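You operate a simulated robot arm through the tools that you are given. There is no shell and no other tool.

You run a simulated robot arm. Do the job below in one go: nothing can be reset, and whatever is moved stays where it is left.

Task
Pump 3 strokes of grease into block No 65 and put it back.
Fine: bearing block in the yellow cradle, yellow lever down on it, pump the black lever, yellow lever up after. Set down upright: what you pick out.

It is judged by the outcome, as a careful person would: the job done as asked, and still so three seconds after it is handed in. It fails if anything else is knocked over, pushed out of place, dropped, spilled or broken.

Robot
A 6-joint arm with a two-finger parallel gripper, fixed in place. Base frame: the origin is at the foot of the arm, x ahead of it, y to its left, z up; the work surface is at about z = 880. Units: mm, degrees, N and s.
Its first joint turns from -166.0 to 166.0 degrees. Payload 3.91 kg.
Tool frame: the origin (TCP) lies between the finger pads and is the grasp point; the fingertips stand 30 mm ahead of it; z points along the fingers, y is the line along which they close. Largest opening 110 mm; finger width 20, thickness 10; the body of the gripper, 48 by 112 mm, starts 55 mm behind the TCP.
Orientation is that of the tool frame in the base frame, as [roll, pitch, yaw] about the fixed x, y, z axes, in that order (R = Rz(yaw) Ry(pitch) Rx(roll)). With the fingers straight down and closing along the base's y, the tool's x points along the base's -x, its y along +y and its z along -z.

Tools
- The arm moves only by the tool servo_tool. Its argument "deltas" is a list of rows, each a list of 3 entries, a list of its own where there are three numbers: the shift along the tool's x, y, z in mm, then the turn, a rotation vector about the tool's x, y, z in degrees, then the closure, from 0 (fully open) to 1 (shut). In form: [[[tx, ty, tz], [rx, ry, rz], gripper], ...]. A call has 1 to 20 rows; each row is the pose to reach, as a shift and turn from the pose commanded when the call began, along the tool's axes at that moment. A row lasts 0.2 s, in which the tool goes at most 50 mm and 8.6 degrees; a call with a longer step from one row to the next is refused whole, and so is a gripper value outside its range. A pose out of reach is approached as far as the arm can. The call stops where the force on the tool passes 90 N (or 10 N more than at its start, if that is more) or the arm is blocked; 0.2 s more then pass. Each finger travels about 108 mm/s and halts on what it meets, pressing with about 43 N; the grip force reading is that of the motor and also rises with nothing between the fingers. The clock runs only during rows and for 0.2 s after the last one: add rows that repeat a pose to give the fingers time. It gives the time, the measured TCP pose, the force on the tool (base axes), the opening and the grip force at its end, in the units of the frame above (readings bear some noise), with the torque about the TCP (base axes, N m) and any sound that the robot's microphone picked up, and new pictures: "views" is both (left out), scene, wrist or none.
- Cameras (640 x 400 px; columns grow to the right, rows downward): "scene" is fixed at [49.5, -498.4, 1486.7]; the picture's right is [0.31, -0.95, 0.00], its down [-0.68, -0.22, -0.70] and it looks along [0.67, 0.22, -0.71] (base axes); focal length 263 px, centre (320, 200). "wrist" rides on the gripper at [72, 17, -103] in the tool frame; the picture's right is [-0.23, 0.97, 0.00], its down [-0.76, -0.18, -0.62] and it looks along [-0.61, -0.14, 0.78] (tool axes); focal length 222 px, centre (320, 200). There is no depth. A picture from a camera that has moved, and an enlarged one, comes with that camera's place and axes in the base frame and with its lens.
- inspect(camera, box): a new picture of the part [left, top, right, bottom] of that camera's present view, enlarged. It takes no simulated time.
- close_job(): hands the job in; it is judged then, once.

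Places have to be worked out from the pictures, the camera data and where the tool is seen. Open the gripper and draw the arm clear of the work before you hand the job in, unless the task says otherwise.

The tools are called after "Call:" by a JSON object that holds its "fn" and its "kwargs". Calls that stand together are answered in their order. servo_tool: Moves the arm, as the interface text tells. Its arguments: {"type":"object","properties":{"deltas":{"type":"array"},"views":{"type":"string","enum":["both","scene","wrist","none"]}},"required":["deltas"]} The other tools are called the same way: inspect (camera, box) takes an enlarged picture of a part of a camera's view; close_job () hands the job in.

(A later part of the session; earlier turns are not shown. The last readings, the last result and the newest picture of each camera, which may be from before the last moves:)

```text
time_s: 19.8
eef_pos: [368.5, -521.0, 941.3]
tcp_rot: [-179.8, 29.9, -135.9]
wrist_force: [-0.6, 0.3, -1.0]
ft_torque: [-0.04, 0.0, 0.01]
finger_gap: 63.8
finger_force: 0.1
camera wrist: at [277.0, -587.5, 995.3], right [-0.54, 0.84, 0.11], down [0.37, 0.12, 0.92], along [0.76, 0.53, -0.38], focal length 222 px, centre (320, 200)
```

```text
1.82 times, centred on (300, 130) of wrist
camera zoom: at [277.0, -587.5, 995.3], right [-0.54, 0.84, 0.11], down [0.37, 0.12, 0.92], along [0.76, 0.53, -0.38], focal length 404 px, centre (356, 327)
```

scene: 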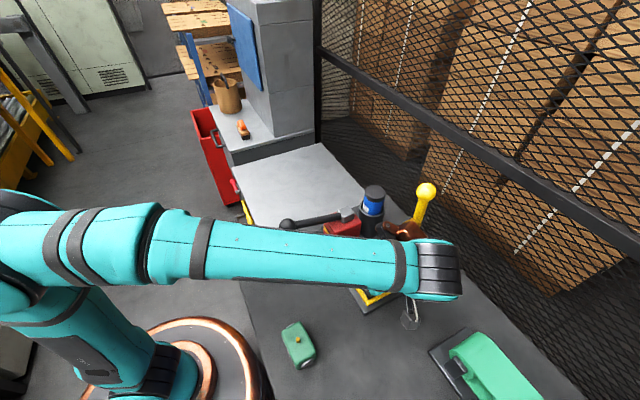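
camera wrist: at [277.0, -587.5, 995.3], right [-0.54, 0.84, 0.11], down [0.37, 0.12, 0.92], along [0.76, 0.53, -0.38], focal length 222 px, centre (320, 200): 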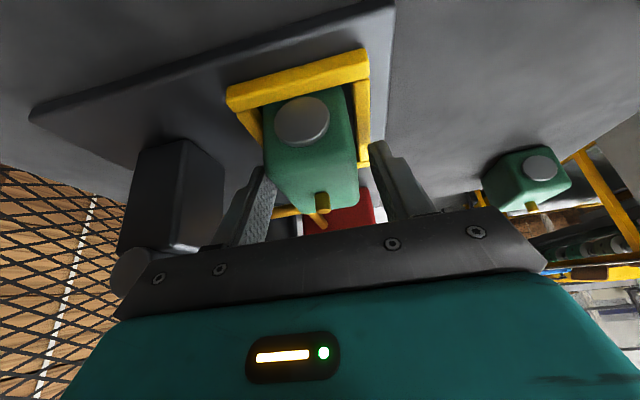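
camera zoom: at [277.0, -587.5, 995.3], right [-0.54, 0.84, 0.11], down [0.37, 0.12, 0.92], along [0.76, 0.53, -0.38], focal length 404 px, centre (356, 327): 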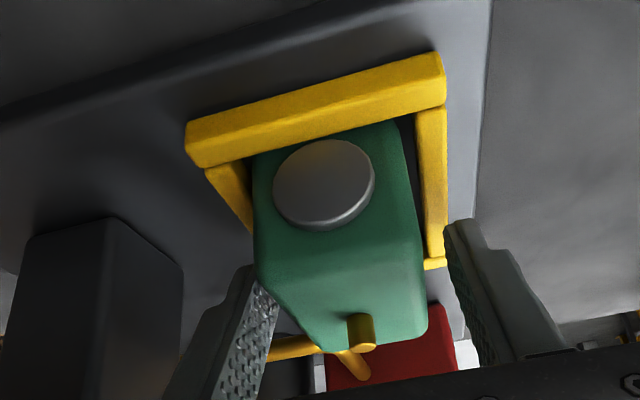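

The block is released and has not moved. I back off along the tool axis, which draws the gripper up and away from the block and the coupler.

Call:
{"fn": "servo_tool", "kwargs": {"deltas": [[[0, 0, -10], [0, 0, 0], 0.42], [[0, 0, -25], [0, 0, 0], 0.42], [[0, 0, -45], [0, 0, 0], 0.42], [[0, 0, -70], [0, 0, 0], 0.42], [[0, 0, -100], [0, 0, 0], 0.42], [[0, 0, -135], [0, 0, 0], 0.42], [[0, 0, -170], [0, 0, 0], 0.42]], "views": "both"}}

```text
time_s: 21.4
eef_pos: [309.6, -579.6, 1089.9]
tcp_rot: [-179.9, 29.9, -136.0]
wrist_force: [0.0, 0.3, 0.9]
ft_torque: [0.0, 0.0, 0.0]
finger_gap: 63.9
finger_force: 0.2
camera wrist: at [217.2, -646.3, 1144.0], right [-0.54, 0.84, 0.11], down [0.37, 0.12, 0.92], along [0.76, 0.53, -0.38], focal length 222 px, centre (320, 200)
```

scene: 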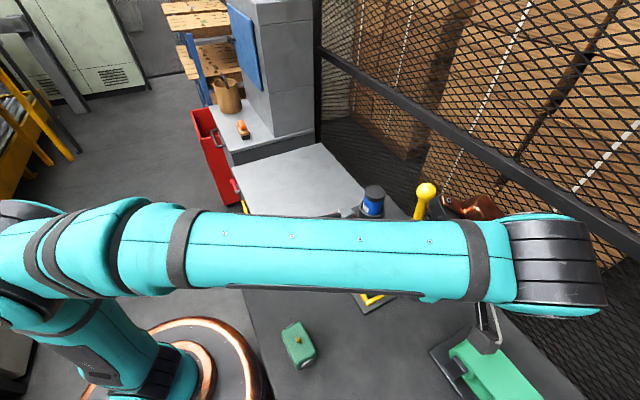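
wrist: 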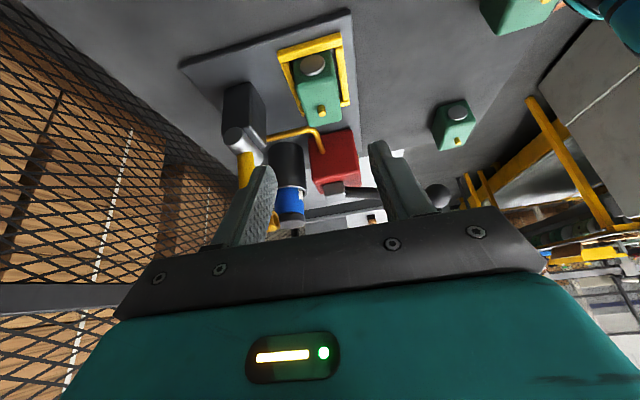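

Backed off cleanly. I check the block's seating from here.

Call:
{"fn": "inspect", "kwargs": {"camera": "wrist", "box": [210, 20, 380, 200]}}

Call:
{"fn": "inspect", "kwargs": {"camera": "scene", "box": [340, 270, 420, 330]}}

```text
2.22 times, centred on (295, 110) of wrist
camera zoom: at [217.2, -646.3, 1144.0], right [-0.54, 0.84, 0.11], down [0.37, 0.12, 0.92], along [0.76, 0.53, -0.38], focal length 494 px, centre (376, 400)
```

zoom: 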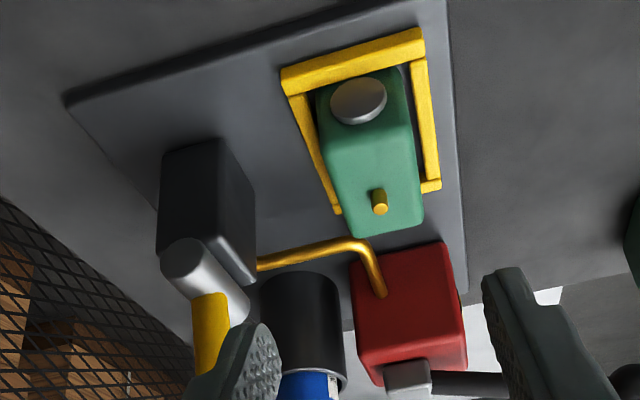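

```text
6.67 times, centred on (380, 300) of scene
camera zoom: at [49.5, -498.4, 1486.7], right [0.31, -0.95, 0.0], down [-0.68, -0.22, -0.7], along [0.67, 0.22, -0.71], focal length 1752 px, centre (-80, -467)
```

zoom: 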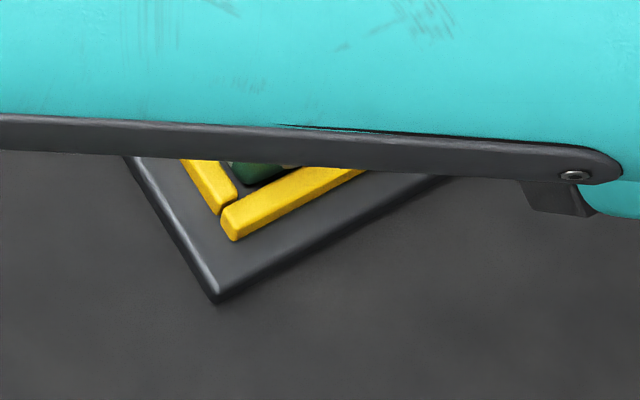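

Block 65 sits squarely in the cradle. Now I raise and straighten the tool, then yaw it so the fingers close along the lever's hinge axis.

Call:
{"fn": "servo_tool", "kwargs": {"deltas": [[[-24, -3.4, -19.3], [0, 5, 0], 0.42], [[-48, -6.8, -38.6], [0, 10, 0], 0.42], [[-72, -10.1, -57.8], [0, 15, 0], 0.42], [[-96, -13.5, -77], [0, 20, 0], 0.42], [[-120, -16.8, -96.3], [0, 25, 0], 0.42], [[-140.2, -20.2, -115.5], [0, 30, 0], 0.42], [[-140.2, -20.2, -115.5], [0, 30, 0], 0.42]], "views": "scene"}}

```text
time_s: 23.0
eef_pos: [368.3, -548.3, 1260.4]
tcp_rot: [-179.9, -0.2, -136.0]
wrist_force: [0.2, 0.1, 0.4]
ft_torque: [0.01, 0.01, 0.0]
finger_gap: 63.9
finger_force: 0.0
```

scene: 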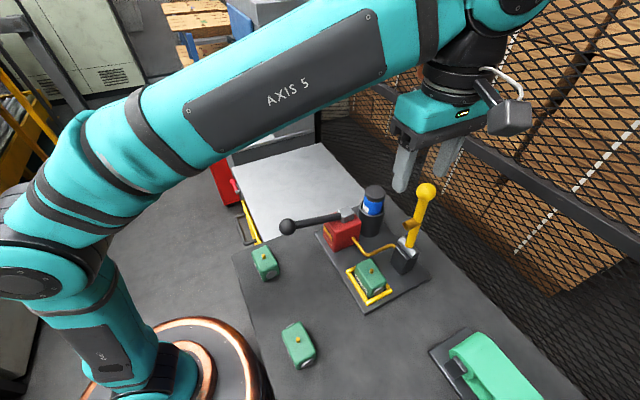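

The un-leaned arm is clear. I rotate the tool by 89° about its axis in place (yaw ≈135°), which also gives the wrist camera a good look at the yellow lever.

Call:
{"fn": "servo_tool", "kwargs": {"deltas": [[[0, 0, 0], [0, 0, 8.1], 0.42], [[0, 0, 0], [0, 0, 16.2], 0.42], [[0, 0, 0], [0, 0, 24.3], 0.42], [[0, 0, 0], [0, 0, 32.4], 0.42], [[0, 0, 0], [0, 0, 40.5], 0.42], [[0, 0, 0], [0, 0, 48.6], 0.42], [[0, 0, 0], [0, 0, 56.7], 0.42], [[0, 0, 0], [0, 0, 64.8], 0.42], [[0, 0, 0], [0, 0, 72.9], 0.42], [[0, 0, 0], [0, 0, 81], 0.42], [[0, 0, 0], [0, 0, 89], 0.42], [[0, 0, 0], [0, 0, 89], 0.42]], "views": "both"}}

Call:
{"fn": "inspect", "kwargs": {"camera": "scene", "box": [270, 170, 450, 320]}}

Call:
{"fn": "inspect", "kwargs": {"camera": "scene", "box": [380, 170, 450, 290]}}

```text
time_s: 25.6
eef_pos: [368.7, -549.0, 1259.3]
tcp_rot: [-179.9, 0.2, 134.9]
wrist_force: [-1.1, 0.1, 0.5]
ft_torque: [0.0, 0.02, 0.0]
finger_gap: 63.6
finger_force: 0.0
camera wrist: at [330.4, -484.4, 1363.0], right [0.85, 0.53, 0.0], down [0.41, -0.66, 0.63], along [0.33, -0.53, -0.78], focal length 222 px, centre (320, 200)
```

scene: 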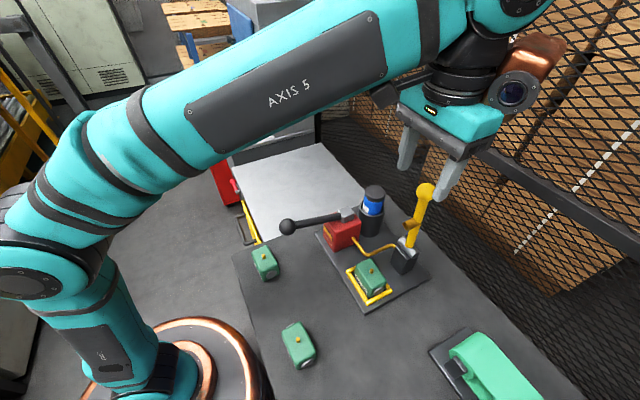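
wrist: 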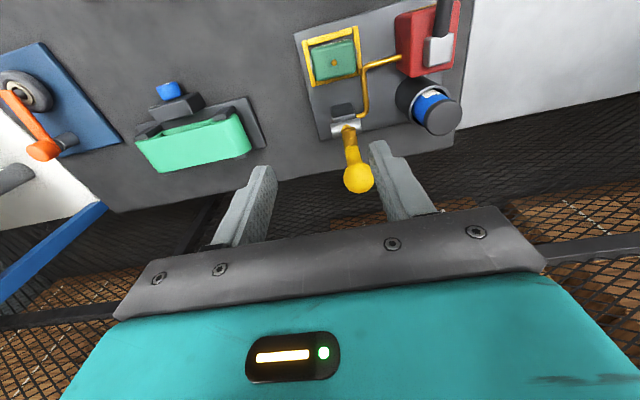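

```text
2.67 times, centred on (360, 245) of scene
camera zoom: at [49.5, -498.4, 1486.7], right [0.31, -0.95, 0.0], down [-0.68, -0.22, -0.7], along [0.67, 0.22, -0.71], focal length 701 px, centre (213, 80)
```

zoom: 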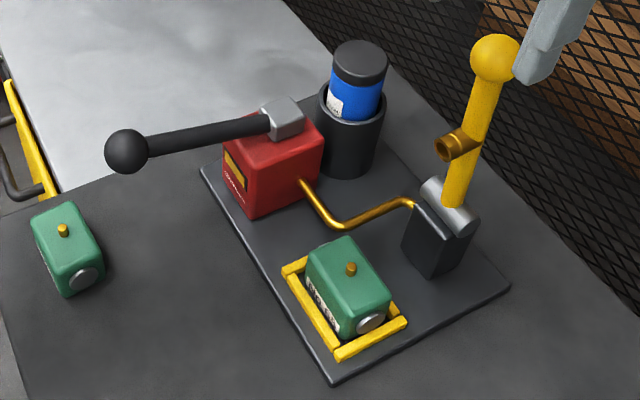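

```text
3.33 times, centred on (415, 230) of scene
camera zoom: at [49.5, -498.4, 1486.7], right [0.31, -0.95, 0.0], down [-0.68, -0.22, -0.7], along [0.67, 0.22, -0.71], focal length 876 px, centre (3, 100)
```

zoom: 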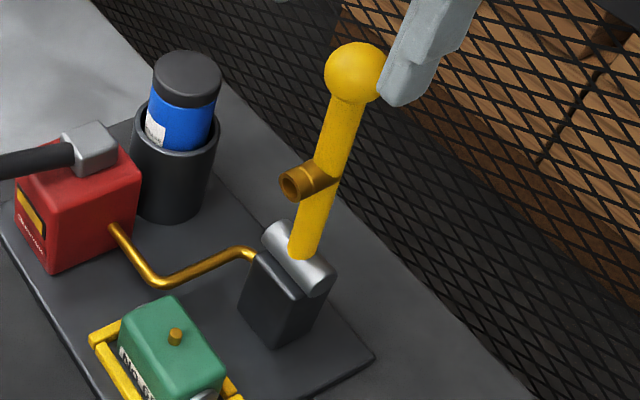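

The block is nicely seated in the cradle. The yellow knob triangulates to about (431.5,-573,1164), its hinge to about z=983 with a 181 mm radius. I move above the knob, still high.

Call:
{"fn": "servo_tool", "kwargs": {"deltas": [[[-20, 9, 0], [0, 0, 0], 0.42], [[-41, 18.5, 0], [0, 0, 0], 0.42], [[-61.3, 27.5, 0], [0, 0, 0], 0.42], [[-61.3, 27.5, 30], [0, 0, 0], 0.42], [[-61.3, 27.5, 30], [0, 0, 0], 0.42]], "views": "both"}}

Call:
{"fn": "inspect", "kwargs": {"camera": "wrist", "box": [220, 60, 420, 220]}}

```text
time_s: 26.8
eef_pos: [431.4, -573.8, 1228.1]
tcp_rot: [-179.9, 0.2, 135.0]
wrist_force: [0.2, -0.1, -0.8]
ft_torque: [0.0, -0.03, -0.02]
finger_gap: 63.8
finger_force: 0.0
camera wrist: at [392.9, -508.8, 1332.5], right [0.85, 0.53, 0.0], down [0.41, -0.66, 0.63], along [0.33, -0.53, -0.78], focal length 222 px, centre (320, 200)
```

scene: 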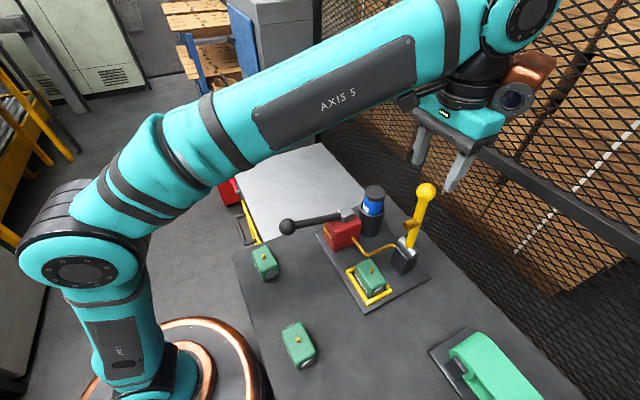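
wrist: 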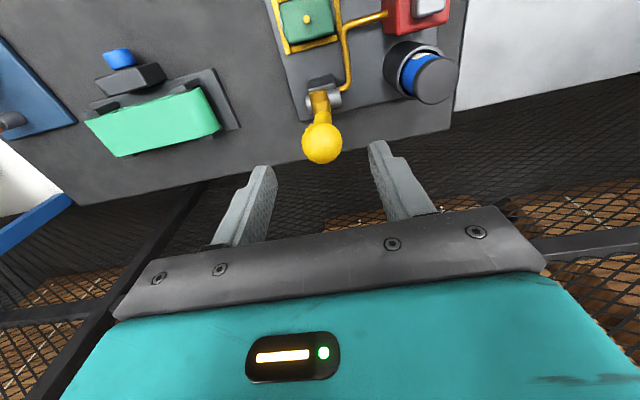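

```text
2.50 times, centred on (320, 140) of wrist
camera zoom: at [392.9, -508.8, 1332.5], right [0.85, 0.53, 0.0], down [0.41, -0.66, 0.63], along [0.33, -0.53, -0.78], focal length 555 px, centre (320, 350)
```

zoom: 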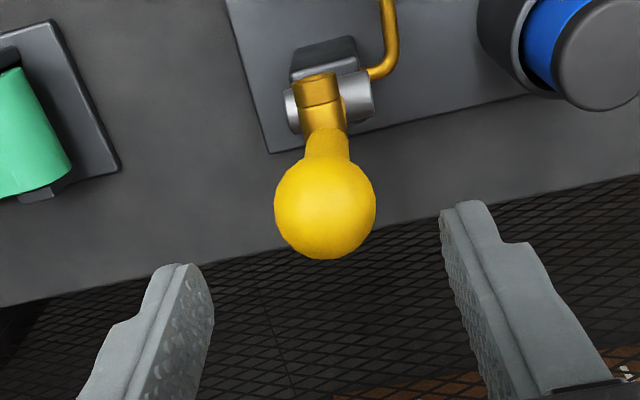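

The knob is centred between the fingers within 2–3 mm. I shift 2 mm, descend around it, and close on it.

Call:
{"fn": "servo_tool", "kwargs": {"deltas": [[[0, 2, 15], [0, 0, 0], 0.42], [[0, 2, 30], [0, 0, 0], 0.42], [[0, 2, 45], [0, 0, 0], 0.42], [[0, 2, 63], [0, 0, 0], 0.42], [[0, 2, 63], [0, 0, 0], 0.55], [[0, 2, 63], [0, 0, 0], 0.7], [[0, 2, 63], [0, 0, 0], 1.0], [[0, 2, 63], [0, 0, 0], 1.0]], "views": "both"}}

```text
time_s: 28.6
eef_pos: [432.0, -572.1, 1167.3]
tcp_rot: [-179.9, 0.1, 135.0]
wrist_force: [-4.7, -4.6, -2.1]
ft_torque: [-0.03, 0.08, -0.08]
finger_gap: 33.3
finger_force: 44.6
camera wrist: at [393.8, -508.6, 1270.9], right [0.85, 0.53, 0.0], down [0.41, -0.66, 0.63], along [0.33, -0.53, -0.78], focal length 222 px, centre (320, 200)
```

scene: 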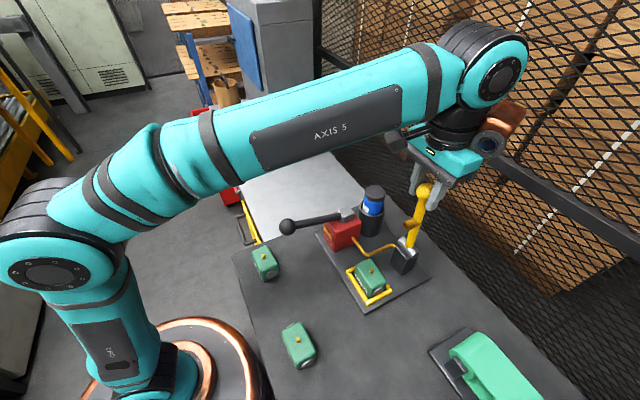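
wrist: 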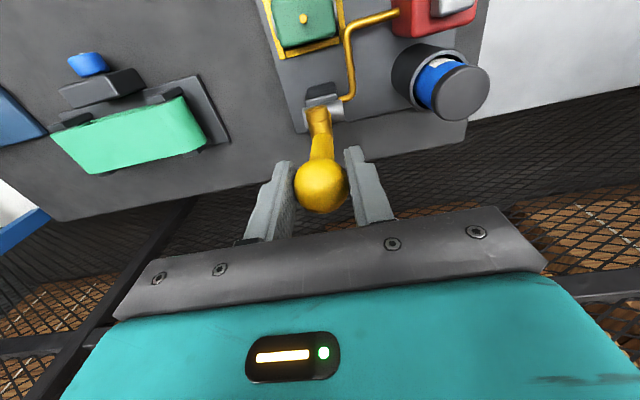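

The knob is gripped (33 mm gap, light side load). I swing it along its arc toward the cradle, first to about 32° from vertical, checking forces.

Call:
{"fn": "servo_tool", "kwargs": {"deltas": [[[12.3, 0, 1.3], [0, 0, 0], 1.0], [[24.7, 0, 3.5], [0, 0, 0], 1.0], [[36.9, 0, 6.5], [0, 0, 0], 1.0], [[49, 0, 10.4], [0, 0, 0], 1.0], [[60.7, 0, 15.2], [0, 0, 0], 1.0], [[72, 0, 20.7], [0, 0, 0], 1.0], [[83, 0, 27], [0, 0, 0], 1.0]], "views": "both"}}

```text
time_s: 30.2
eef_pos: [373.4, -514.9, 1138.9]
tcp_rot: [-179.9, 0.2, 134.9]
wrist_force: [-11.2, -16.8, 8.3]
ft_torque: [-1.08, -0.88, -0.11]
finger_gap: 33.5
finger_force: 45.2
camera wrist: at [335.0, -450.0, 1242.8], right [0.85, 0.53, 0.0], down [0.41, -0.66, 0.63], along [0.33, -0.53, -0.78], focal length 222 px, centre (320, 200)
```

scene: 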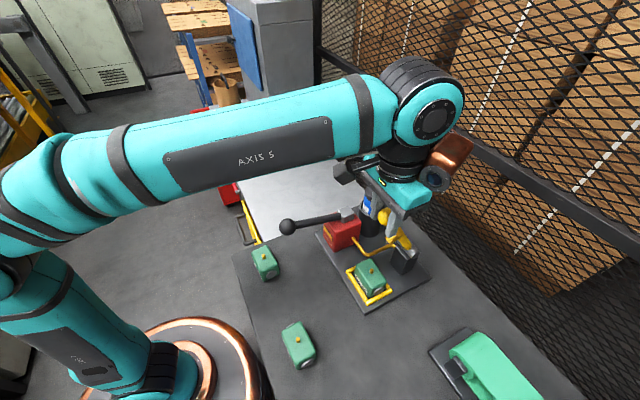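
wrist: 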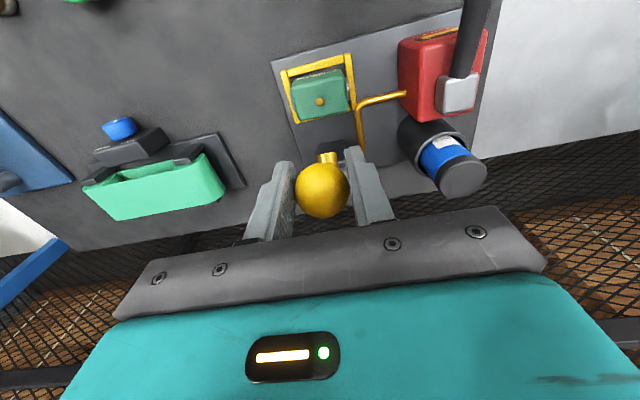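

The lever follows smoothly; there is about 20 N of sideways load, so I ease the tool ~2 mm in -u while continuing the arc to 60°.

Call:
{"fn": "servo_tool", "kwargs": {"deltas": [[[0, -1, 0], [0, 0, 0], 1.0], [[10.5, -1.8, 7.1], [0, 0, 0], 1.0], [[20.4, -2, 14.8], [0, 0, 0], 1.0], [[29.8, -2, 23.3], [0, 0, 0], 1.0], [[38.6, -2, 32.4], [0, 0, 0], 1.0], [[46.7, -2.2, 42], [0, 0, 0], 1.0], [[54.1, -2.3, 52.3], [0, 0, 0], 1.0], [[60.8, -2.5, 63], [0, 0, 0], 1.0]], "views": "both"}}

```text
time_s: 32.0
eef_pos: [329.6, -470.7, 1075.7]
tcp_rot: [-179.8, 0.0, 134.9]
wrist_force: [13.9, 10.8, 5.3]
ft_torque: [-0.78, -0.94, 0.11]
finger_gap: 33.4
finger_force: 44.6
camera wrist: at [291.3, -406.3, 1179.3], right [0.85, 0.53, 0.0], down [0.41, -0.66, 0.63], along [0.33, -0.53, -0.78], focal length 222 px, centre (320, 200)
```

scene: 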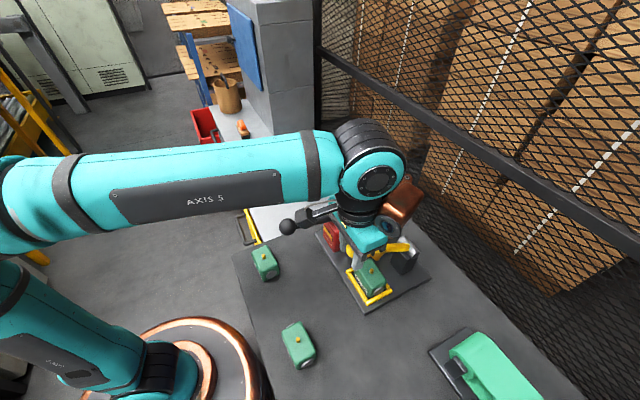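
wrist: 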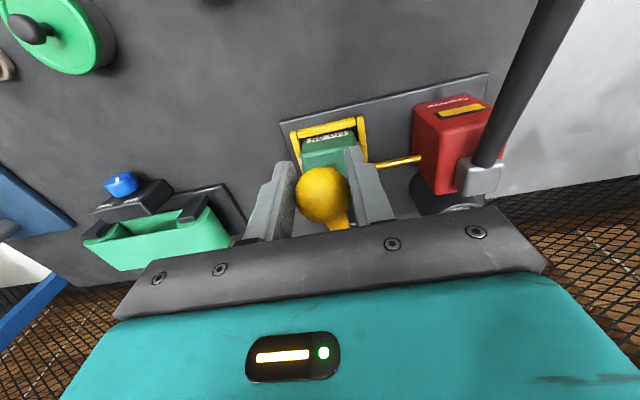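

Still gripped, with the side load now slightly over-corrected; I ease back 1.2 mm and continue the arc to about 78°.

Call:
{"fn": "servo_tool", "kwargs": {"deltas": [[[0, 1.1, 0], [0, 0, 0], 1.0], [[5.9, 1.1, 11.2], [0, 0, 0], 1.0], [[11.1, 1.1, 22.7], [0, 0, 0], 1.0], [[15.4, 1.1, 34.6], [0, 0, 0], 1.0], [[18.9, 1.1, 46.7], [0, 0, 0], 1.0], [[20.4, 1.1, 53], [0, 0, 0], 1.0], [[20.4, 1.1, 53], [0, 0, 0], 1.0]], "views": "both"}}

Call:
{"fn": "inspect", "kwargs": {"camera": "scene", "box": [310, 210, 430, 320]}}

Call:
{"fn": "inspect", "kwargs": {"camera": "wrist", "box": [240, 80, 420, 260]}}

```text
time_s: 33.6
eef_pos: [315.2, -455.6, 1022.5]
tcp_rot: [-179.8, 0.2, 135.0]
wrist_force: [-18.3, 7.5, 8.9]
ft_torque: [-0.72, -0.62, -0.14]
finger_gap: 33.1
finger_force: 45.3
camera wrist: at [276.7, -391.7, 1126.6], right [0.85, 0.53, 0.0], down [0.41, -0.66, 0.63], along [0.33, -0.53, -0.78], focal length 222 px, centre (320, 200)
```

scene: 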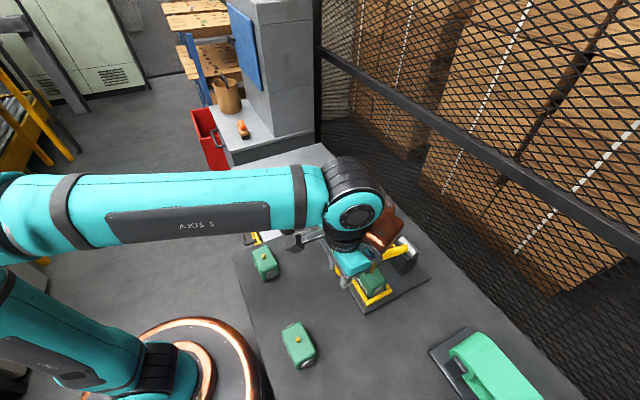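
wrist: 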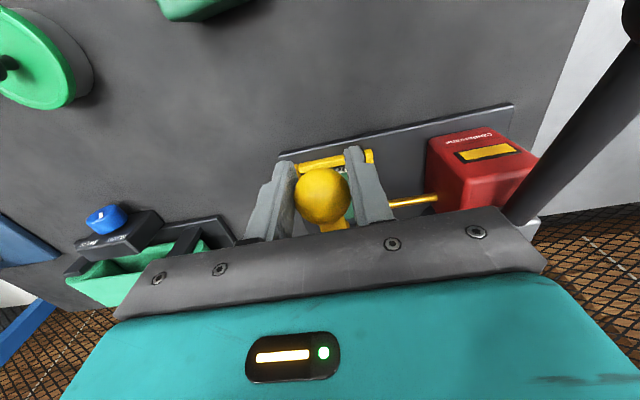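

```text
3.64 times, centred on (370, 265) of scene
camera zoom: at [49.5, -498.4, 1486.7], right [0.31, -0.95, 0.0], down [-0.68, -0.22, -0.7], along [0.67, 0.22, -0.71], focal length 956 px, centre (138, -36)
```

zoom: 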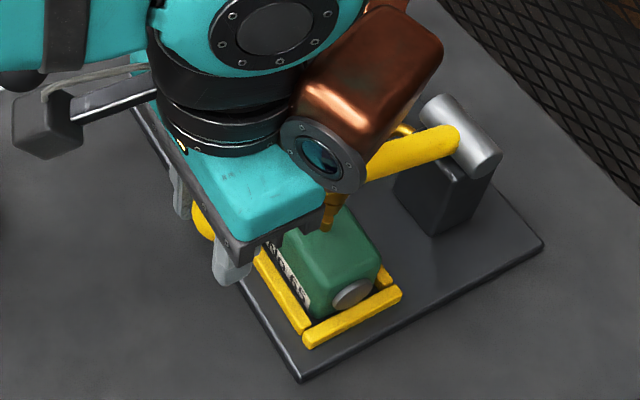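

```text
2.22 times, centred on (330, 170) of wrist
camera zoom: at [276.7, -391.7, 1126.6], right [0.85, 0.53, 0.0], down [0.41, -0.66, 0.63], along [0.33, -0.53, -0.78], focal length 494 px, centre (298, 267)
```

zoom: 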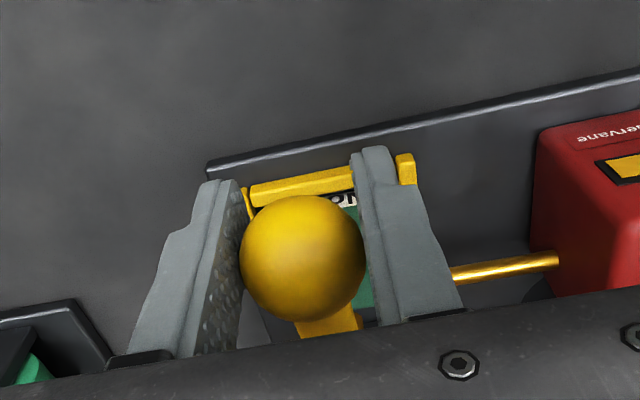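

The lever is about 12° above level and the coupler is nearing the nipple; the load is small. I continue down in finer steps.

Call:
{"fn": "servo_tool", "kwargs": {"deltas": [[[1.5, 0.4, 3.1], [0, 0, 0], 1.0], [[2.2, 0.4, 6.2], [0, 0, 0], 1.0], [[2.8, 0.4, 9.3], [0, 0, 0], 1.0], [[3.2, 0.4, 12.4], [0, 0, 0], 1.0], [[3.5, 0.4, 15.5], [0, 0, 0], 1.0], [[3.8, 0.4, 18.7], [0, 0, 0], 1.0]], "views": "both"}}

Call:
{"fn": "inspect", "kwargs": {"camera": "scene", "box": [310, 210, 430, 320]}}

```text
time_s: 35.0
eef_pos: [311.8, -453.3, 1005.3]
tcp_rot: [-179.9, 0.2, 135.0]
wrist_force: [-12.4, -3.5, 8.2]
ft_torque: [-0.93, -0.94, -0.08]
finger_gap: 33.1
finger_force: 45.3
camera wrist: at [274.5, -389.5, 1108.1], right [0.85, 0.53, 0.0], down [0.41, -0.66, 0.63], along [0.33, -0.53, -0.78], focal length 222 px, centre (320, 200)
```

scene: 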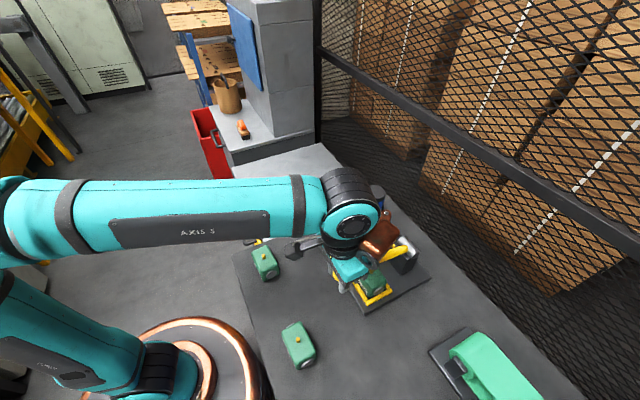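
wrist: 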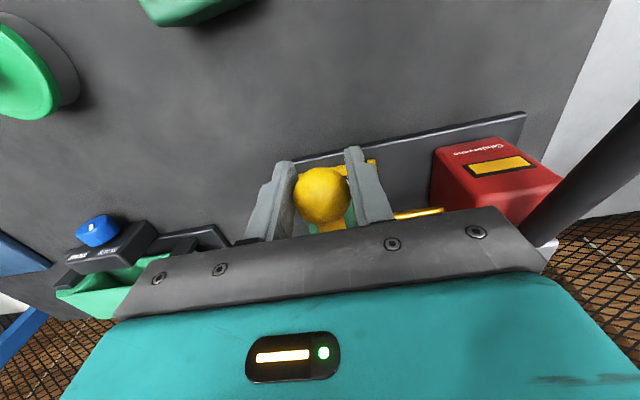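

```text
3.64 times, centred on (370, 265) of scene
camera zoom: at [49.5, -498.4, 1486.7], right [0.31, -0.95, 0.0], down [-0.68, -0.22, -0.7], along [0.67, 0.22, -0.71], focal length 956 px, centre (138, -36)
```

zoom: 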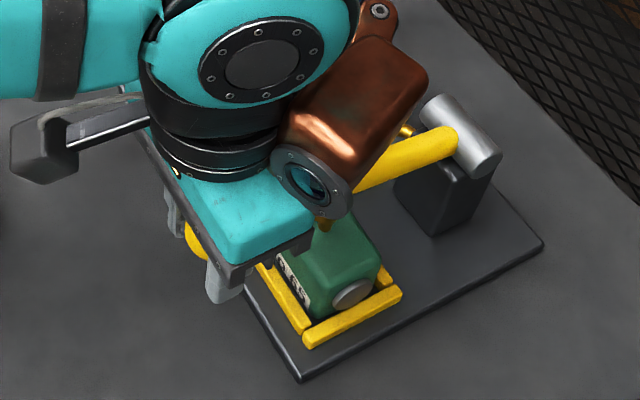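

No stop yet. I keep lowering in 3 mm steps.

Call:
{"fn": "servo_tool", "kwargs": {"deltas": [[[0.2, -0.4, 3], [0, 0, 0], 1.0], [[0.4, -0.5, 6], [0, 0, 0], 1.0], [[0.5, -0.5, 9], [0, 0, 0], 1.0], [[0.6, -0.5, 12], [0, 0, 0], 1.0]], "views": "scene"}}

Call:
{"fn": "inspect", "kwargs": {"camera": "scene", "box": [310, 210, 430, 320]}}

```text
time_s: 36.0
eef_pos: [312.2, -453.0, 993.5]
tcp_rot: [-179.9, 0.1, 135.0]
wrist_force: [-17.0, 11.9, 6.9]
ft_torque: [-0.77, -0.78, -0.03]
finger_gap: 33.2
finger_force: 44.4
```

scene: 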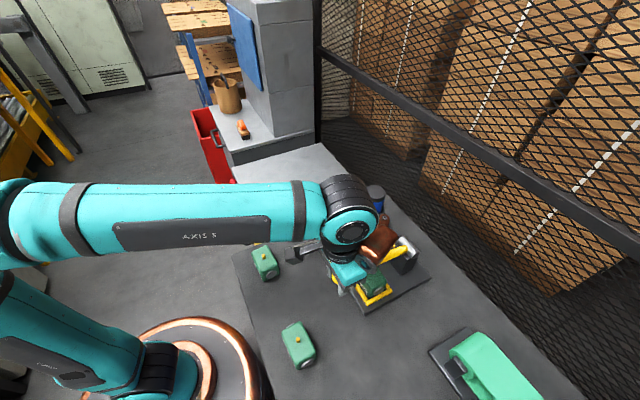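

```text
3.64 times, centred on (370, 265) of scene
camera zoom: at [49.5, -498.4, 1486.7], right [0.31, -0.95, 0.0], down [-0.68, -0.22, -0.7], along [0.67, 0.22, -0.71], focal length 956 px, centre (138, -36)
```

zoom: 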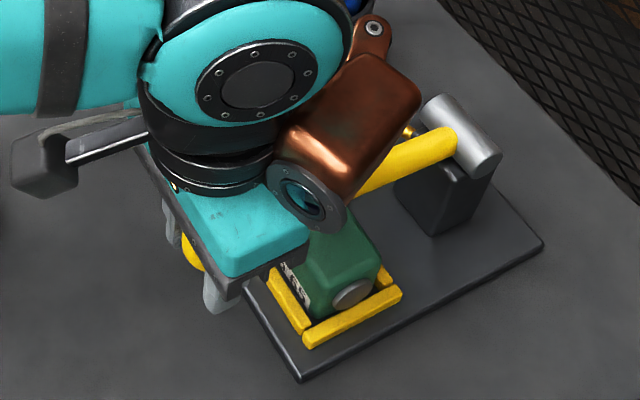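

Still moving freely with light loads. I continue down another 12 mm in small steps, easing outward slightly.

Call:
{"fn": "servo_tool", "kwargs": {"deltas": [[[1.2, 0, 3], [0, 0, 0], 1.0], [[1.2, 0, 6], [0, 0, 0], 1.0], [[1.2, 0, 9], [0, 0, 0], 1.0], [[1.0, 0, 12], [0, 0, 0], 1.0]], "views": "scene"}}

Call:
{"fn": "inspect", "kwargs": {"camera": "scene", "box": [310, 210, 430, 320]}}

```text
time_s: 37.0
eef_pos: [312.2, -453.8, 980.1]
tcp_rot: [-179.9, 0.1, 135.0]
wrist_force: [-11.1, 2.6, 4.6]
ft_torque: [-0.79, -0.82, -0.02]
finger_gap: 33.1
finger_force: 44.3
```

scene: 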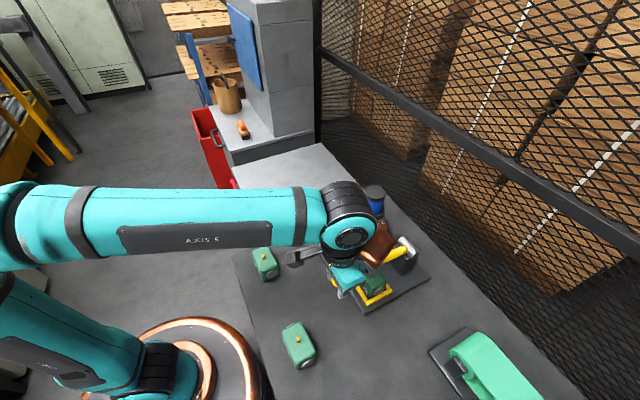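

```text
3.64 times, centred on (370, 265) of scene
camera zoom: at [49.5, -498.4, 1486.7], right [0.31, -0.95, 0.0], down [-0.68, -0.22, -0.7], along [0.67, 0.22, -0.71], focal length 956 px, centre (138, -36)
```

zoom: 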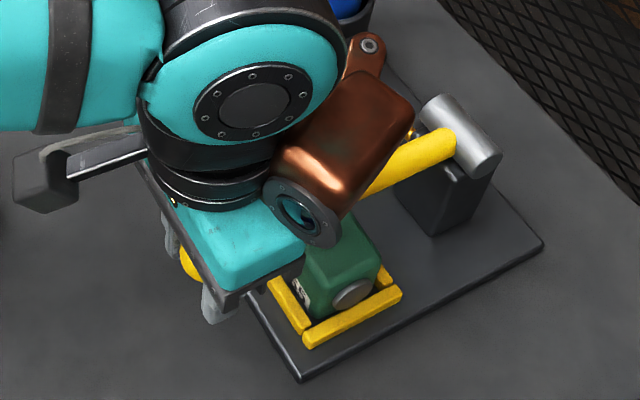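

Still free. Another 12 mm in 3 mm steps, watching for the coupler to seat.

Call:
{"fn": "servo_tool", "kwargs": {"deltas": [[[0.3, 0, 3], [0, 0, 0], 1.0], [[0.3, 0, 6], [0, 0, 0], 1.0], [[0.2, 0, 9], [0, 0, 0], 1.0], [[0, 0, 12], [0, 0, 0], 1.0]], "views": "both"}}

Call:
{"fn": "inspect", "kwargs": {"camera": "wrist", "box": [240, 100, 420, 260]}}

```text
time_s: 38.0
eef_pos: [311.7, -454.3, 969.6]
tcp_rot: [-179.7, 0.3, 135.2]
wrist_force: [0.1, 0.8, 42.2]
ft_torque: [-0.15, -0.18, -0.02]
finger_gap: 33.5
finger_force: 45.1
camera wrist: at [273.5, -388.6, 1073.2], right [0.85, 0.53, 0.0], down [0.41, -0.66, 0.63], along [0.33, -0.53, -0.78], focal length 222 px, centre (320, 200)
```

scene: 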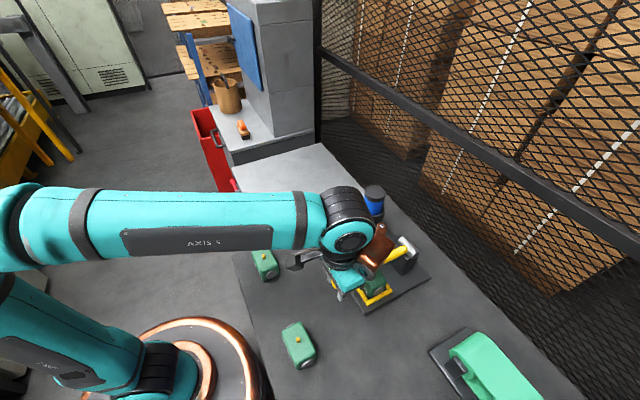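
wrist: 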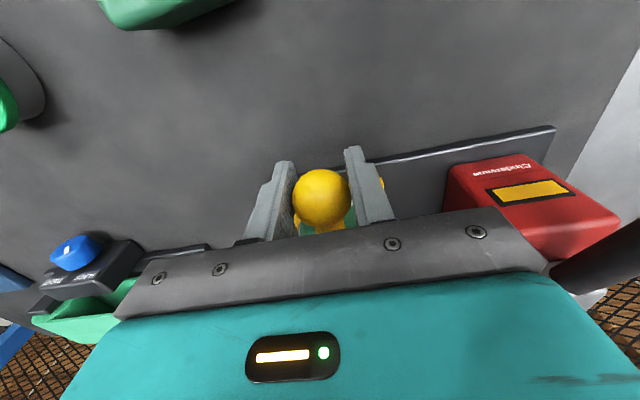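

```text
2.50 times, centred on (330, 180) of wrist
camera zoom: at [273.5, -388.6, 1073.2], right [0.85, 0.53, 0.0], down [0.41, -0.66, 0.63], along [0.33, -0.53, -0.78], focal length 555 px, centre (295, 250)
```

zoom: 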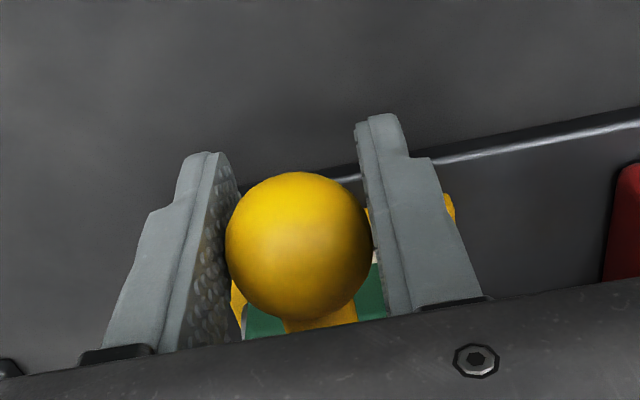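

The upward force jumped to 42 N at knob z≈970: the lever is down and seated (about 90° from its start). I take off the pressure, open the fingers and see whether the lever stays.

Call:
{"fn": "servo_tool", "kwargs": {"deltas": [[[0, 0, -1.5], [0, 0, 0], 1.0], [[0, 0, -1.5], [0, 0, 0], 0.7], [[0, 0, -1.5], [0, 0, 0], 0.5], [[0, 0, -1.5], [0, 0, 0], 0.45], [[0, 0, -1.5], [0, 0, 0], 0.45]], "views": "wrist"}}

```text
time_s: 39.2
eef_pos: [311.5, -453.2, 969.2]
tcp_rot: [-180.0, 0.1, 135.0]
wrist_force: [-0.4, -0.7, 0.3]
ft_torque: [0.01, 0.0, -0.02]
finger_gap: 60.6
finger_force: 0.0
camera wrist: at [273.9, -389.7, 1073.0], right [0.85, 0.53, 0.0], down [0.41, -0.66, 0.63], along [0.33, -0.53, -0.78], focal length 222 px, centre (320, 200)
```

wrist: 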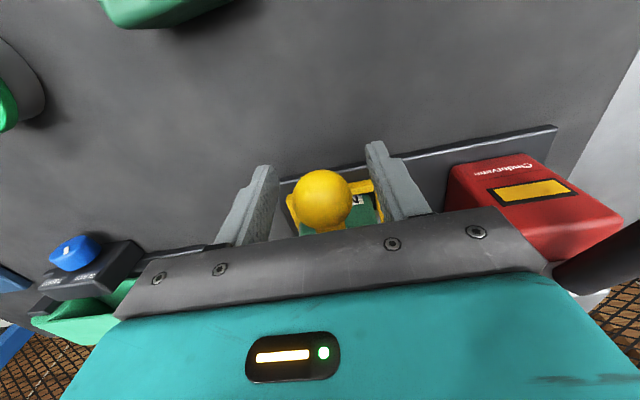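

The lever stays down on release. I rise straight up and check the coupler on the nipple.

Call:
{"fn": "servo_tool", "kwargs": {"deltas": [[[0, 0, -15], [0, 0, 0], 0.45], [[0, 0, -40], [0, 0, 0], 0.45], [[0, 0, -80], [0, 0, 0], 0.45], [[0, 0, -120], [0, 0, 0], 0.45], [[0, 0, -155], [0, 0, 0], 0.45]], "views": "both"}}

Call:
{"fn": "inspect", "kwargs": {"camera": "scene", "box": [310, 210, 430, 320]}}

Call:
{"fn": "inspect", "kwargs": {"camera": "wrist", "box": [220, 80, 420, 240]}}

```text
time_s: 40.4
eef_pos: [314.1, -451.3, 1125.0]
tcp_rot: [-180.0, 0.1, 135.1]
wrist_force: [0.7, -0.2, 0.2]
ft_torque: [0.02, 0.01, 0.0]
finger_gap: 60.4
finger_force: 0.0
camera wrist: at [275.1, -387.4, 1228.1], right [0.85, 0.53, 0.0], down [0.41, -0.66, 0.63], along [0.33, -0.53, -0.78], focal length 222 px, centre (320, 200)
```

scene: 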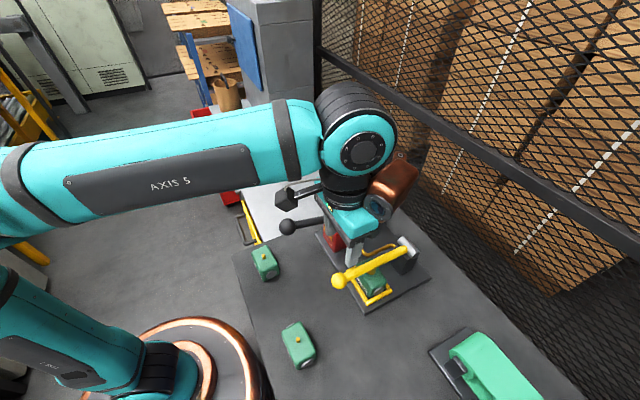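
wrist: 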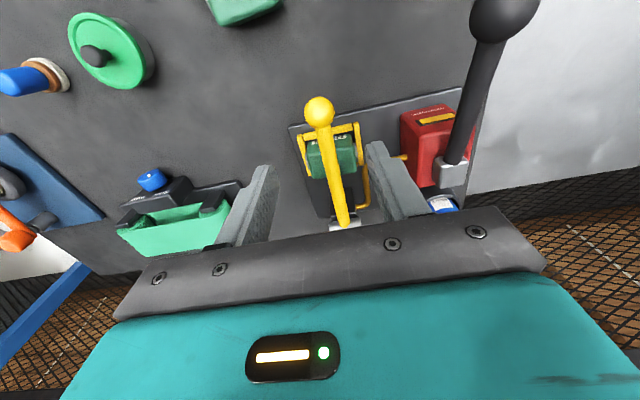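

```text
3.64 times, centred on (370, 265) of scene
camera zoom: at [49.5, -498.4, 1486.7], right [0.31, -0.95, 0.0], down [-0.68, -0.22, -0.7], along [0.67, 0.22, -0.71], focal length 956 px, centre (138, -36)
```

zoom: 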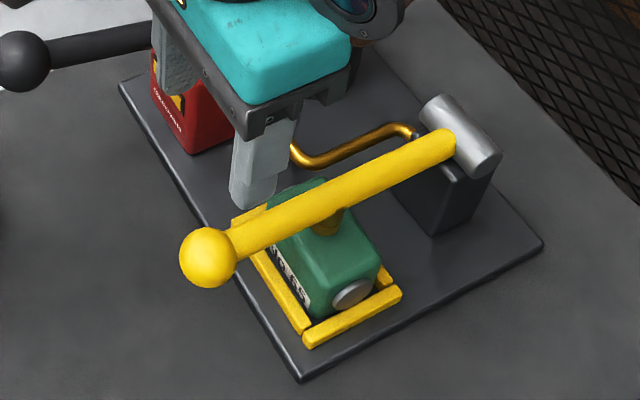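

```text
2.50 times, centred on (320, 160) of wrist
camera zoom: at [275.1, -387.4, 1228.1], right [0.85, 0.53, 0.0], down [0.41, -0.66, 0.63], along [0.33, -0.53, -0.78], focal length 555 px, centre (320, 300)
```

zoom: 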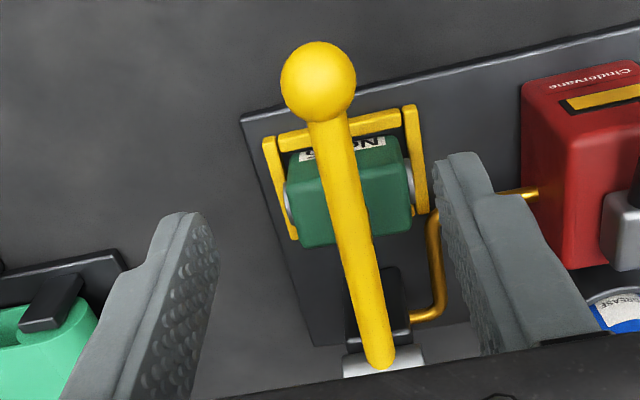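

The yellow lever lies down with its coupler on the nipple. Next the black pump lever: its knob triangulates to about (376,-316,1034). I move above it at safe height, same orientation.

Call:
{"fn": "servo_tool", "kwargs": {"deltas": [[[9, 23, 0], [0, 0, 0], 0.45], [[18, 46, 0], [0, 0, 0], 0.45], [[27, 70, 0], [0, 0, 0], 0.45], [[36, 93, 0], [0, 0, 0], 0.45], [[45, 117, 0], [0, 0, 0], 0.45], [[51.8, 139.5, 0], [0, 0, 0], 0.45], [[51.8, 139.5, 0], [0, 0, 0], 0.45]], "views": "both"}}

Call:
{"fn": "inspect", "kwargs": {"camera": "wrist", "box": [220, 60, 420, 240]}}

Call:
{"fn": "inspect", "kwargs": {"camera": "scene", "box": [230, 150, 400, 300]}}

```text
time_s: 42.0
eef_pos: [374.8, -317.3, 1123.4]
tcp_rot: [-179.9, 0.1, 135.0]
wrist_force: [-0.5, 0.7, -0.3]
ft_torque: [-0.03, -0.04, -0.02]
finger_gap: 60.6
finger_force: 0.0
camera wrist: at [336.4, -252.7, 1227.1], right [0.85, 0.53, 0.0], down [0.41, -0.66, 0.63], along [0.33, -0.53, -0.78], focal length 222 px, centre (320, 200)
```

scene: 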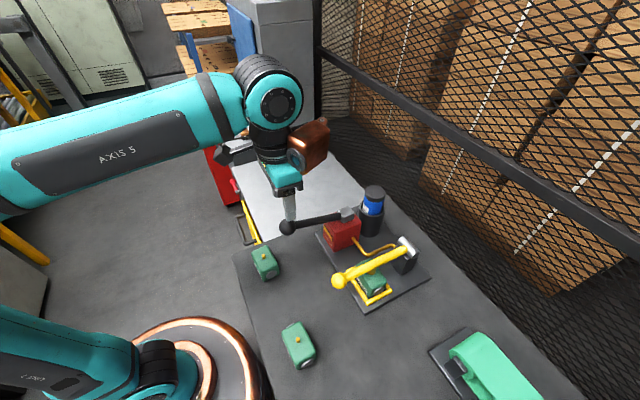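
wrist: 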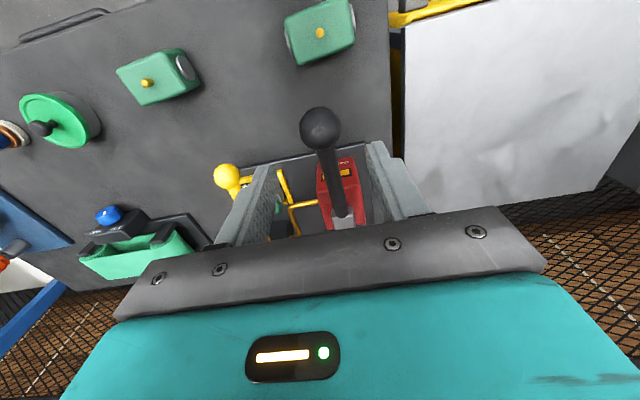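

```text
2.22 times, centred on (320, 150) of wrist
camera zoom: at [336.4, -252.7, 1227.1], right [0.85, 0.53, 0.0], down [0.41, -0.66, 0.63], along [0.33, -0.53, -0.78], focal length 494 px, centre (320, 311)
```

zoom: 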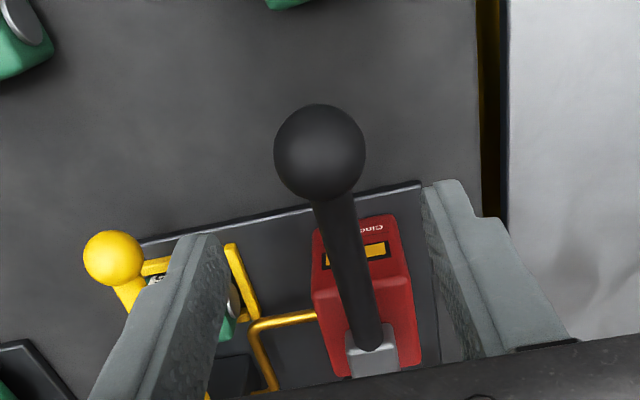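

```text
2.67 times, centred on (315, 225) of scene
camera zoom: at [49.5, -498.4, 1486.7], right [0.31, -0.95, 0.0], down [-0.68, -0.22, -0.7], along [0.67, 0.22, -0.71], focal length 701 px, centre (333, 133)
```

zoom: 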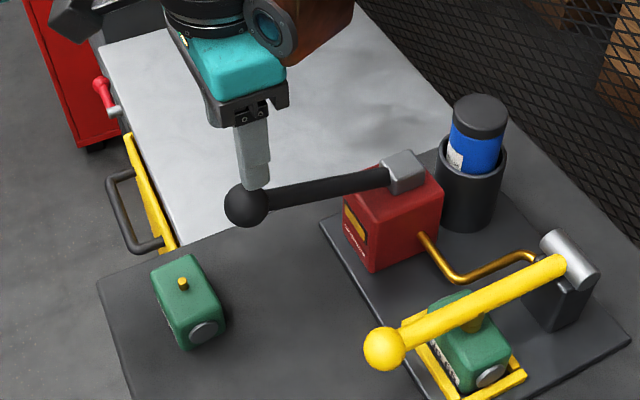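

The black knob is centred between the fingers. I descend around it (TCP to z≈1036) and close.

Call:
{"fn": "servo_tool", "kwargs": {"deltas": [[[0, 0.5, 25], [0, 0, 0], 0.45], [[0, 0.5, 50], [0, 0, 0], 0.45], [[0, 0.5, 70], [0, 0, 0], 0.45], [[0, 0.5, 87], [0, 0, 0], 0.45], [[0, 0.5, 87], [0, 0, 0], 0.55], [[0, 0.5, 87], [0, 0, 0], 0.65], [[0, 0.5, 87], [0, 0, 0], 1.0], [[0, 0.5, 87], [0, 0, 0], 1.0]], "views": "both"}}

```text
time_s: 43.8
eef_pos: [374.7, -318.5, 1036.3]
tcp_rot: [-179.9, 0.1, 135.0]
wrist_force: [3.2, 4.3, -3.6]
ft_torque: [0.12, 0.03, 0.05]
finger_gap: 37.2
finger_force: 44.7
camera wrist: at [336.2, -253.3, 1140.1], right [0.85, 0.53, 0.0], down [0.41, -0.66, 0.63], along [0.33, -0.53, -0.78], focal length 222 px, centre (320, 200)
```

scene: 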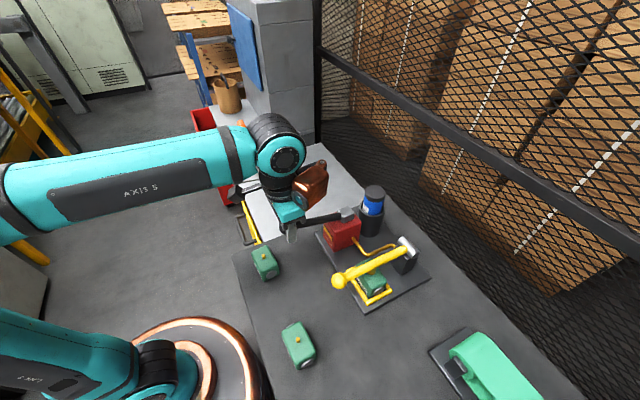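
wrist: 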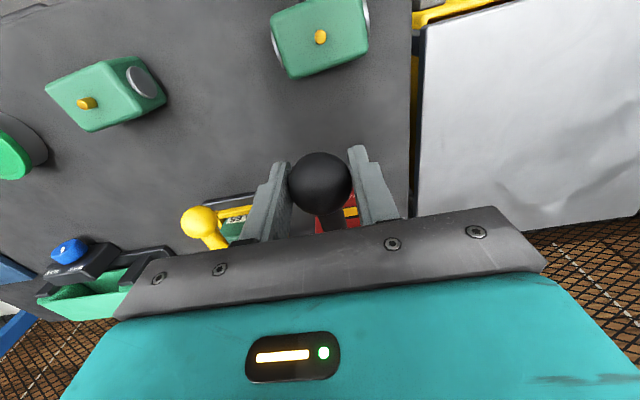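

The knob is gripped. I start the first down stroke along its arc, checking force partway without reversing.

Call:
{"fn": "servo_tool", "kwargs": {"deltas": [[[1.2, 0, 5], [0, 0, 0], 1.0], [[2.2, 0, 10.4], [0, 0, 0], 1.0], [[3, 0, 15.8], [0, 0, 0], 1.0], [[3.7, 0, 21.2], [0, 0, 0], 1.0], [[4.2, 0, 26.6], [0, 0, 0], 1.0], [[4.5, 0, 32.1], [0, 0, 0], 1.0]], "views": "scene"}}

```text
time_s: 45.2
eef_pos: [370.6, -315.1, 1004.5]
tcp_rot: [-179.8, 0.1, 135.0]
wrist_force: [4.6, 1.1, 10.5]
ft_torque: [-0.87, -0.86, 0.01]
finger_gap: 37.5
finger_force: 45.4
```

scene: 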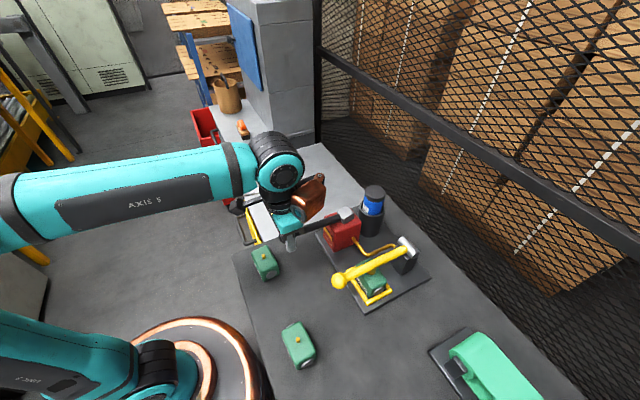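

Smooth, about 10 N resistance. I continue the same down stroke.

Call:
{"fn": "servo_tool", "kwargs": {"deltas": [[[0.1, 0, 5.5], [0, 0, 0], 1.0], [[0, 0, 11], [0, 0, 0], 1.0], [[-0.3, 0, 16.4], [0, 0, 0], 1.0], [[-0.8, 0, 21.8], [0, 0, 0], 1.0], [[-1.4, 0, 27.3], [0, 0, 0], 1.0]], "views": "scene"}}

```text
time_s: 46.4
eef_pos: [371.7, -315.2, 977.2]
tcp_rot: [-179.7, 0.1, 134.9]
wrist_force: [-2.9, 5.7, 10.9]
ft_torque: [-0.73, -0.73, -0.01]
finger_gap: 37.4
finger_force: 45.4
```

scene: 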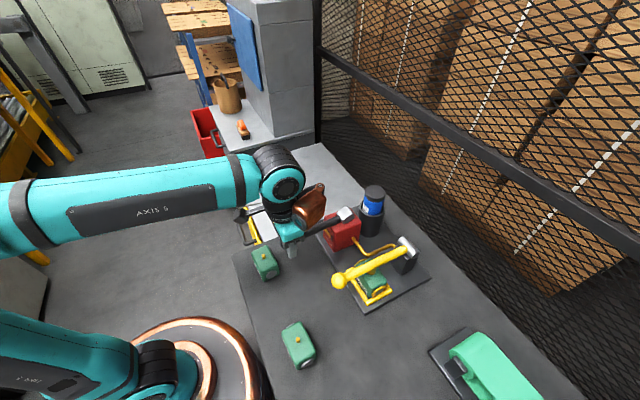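

Still smooth at z≈977. I continue down.

Call:
{"fn": "servo_tool", "kwargs": {"deltas": [[[-0.9, 0, 5.4], [0, 0, 0], 1.0], [[-1.9, 0, 10.8], [0, 0, 0], 1.0], [[-3.1, 0, 16.1], [0, 0, 0], 1.0], [[-4.5, 0, 21.4], [0, 0, 0], 1.0]], "views": "scene"}}

Call:
{"fn": "inspect", "kwargs": {"camera": "scene", "box": [240, 160, 400, 300]}}

```text
time_s: 47.4
eef_pos: [373.5, -318.8, 957.3]
tcp_rot: [-179.9, 0.2, 135.0]
wrist_force: [-10.6, 4.2, 19.5]
ft_torque: [-0.35, -0.3, -0.05]
finger_gap: 37.2
finger_force: 45.3
```

scene: 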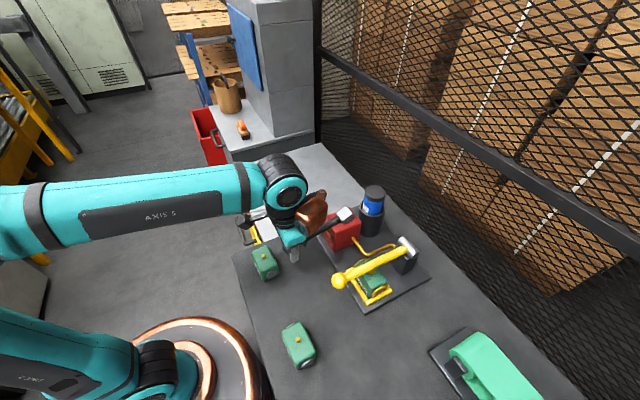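

```text
2.86 times, centred on (320, 230) of scene
camera zoom: at [49.5, -498.4, 1486.7], right [0.31, -0.95, 0.0], down [-0.68, -0.22, -0.7], along [0.67, 0.22, -0.71], focal length 751 px, centre (320, 114)
```

zoom: 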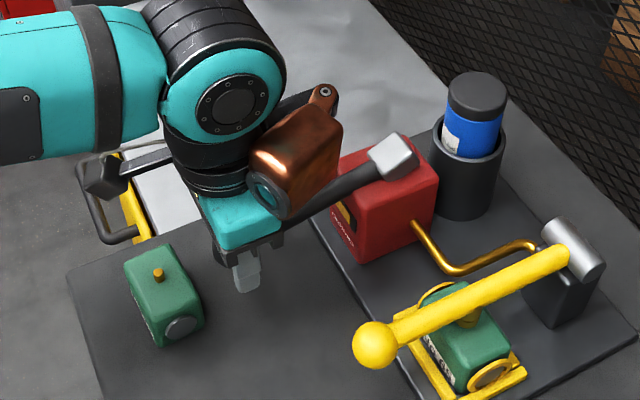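

Force rises to ~20 N at z≈957, perhaps near the stroke's end. I continue a little to feel the stop.

Call:
{"fn": "servo_tool", "kwargs": {"deltas": [[[-0.7, 0, 2.6], [0, 0, 0], 1.0], [[-1.5, 0, 5.2], [0, 0, 0], 1.0]], "views": "none"}}

Call:
{"fn": "inspect", "kwargs": {"camera": "scene", "box": [340, 240, 420, 310]}}

```text
time_s: 48.0
eef_pos: [375.4, -320.1, 951.9]
tcp_rot: [-179.8, 0.3, 135.0]
wrist_force: [-14.6, 2.5, 40.7]
ft_torque: [-0.05, 0.07, 0.0]
finger_gap: 37.3
finger_force: 44.6
```

```text
5.71 times, centred on (380, 275) of scene
camera zoom: at [49.5, -498.4, 1486.7], right [0.31, -0.95, 0.0], down [-0.68, -0.22, -0.7], along [0.67, 0.22, -0.71], focal length 1502 px, centre (-23, -229)
```

zoom: 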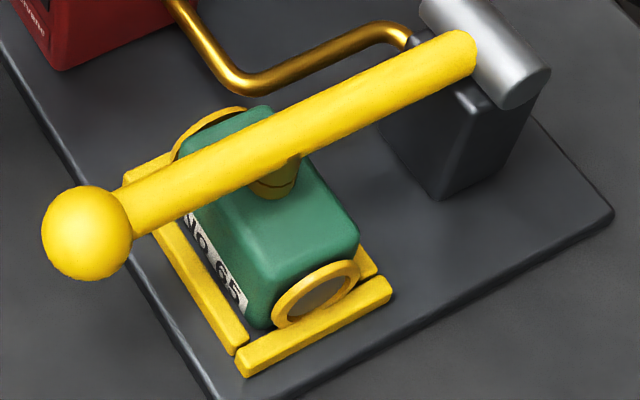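

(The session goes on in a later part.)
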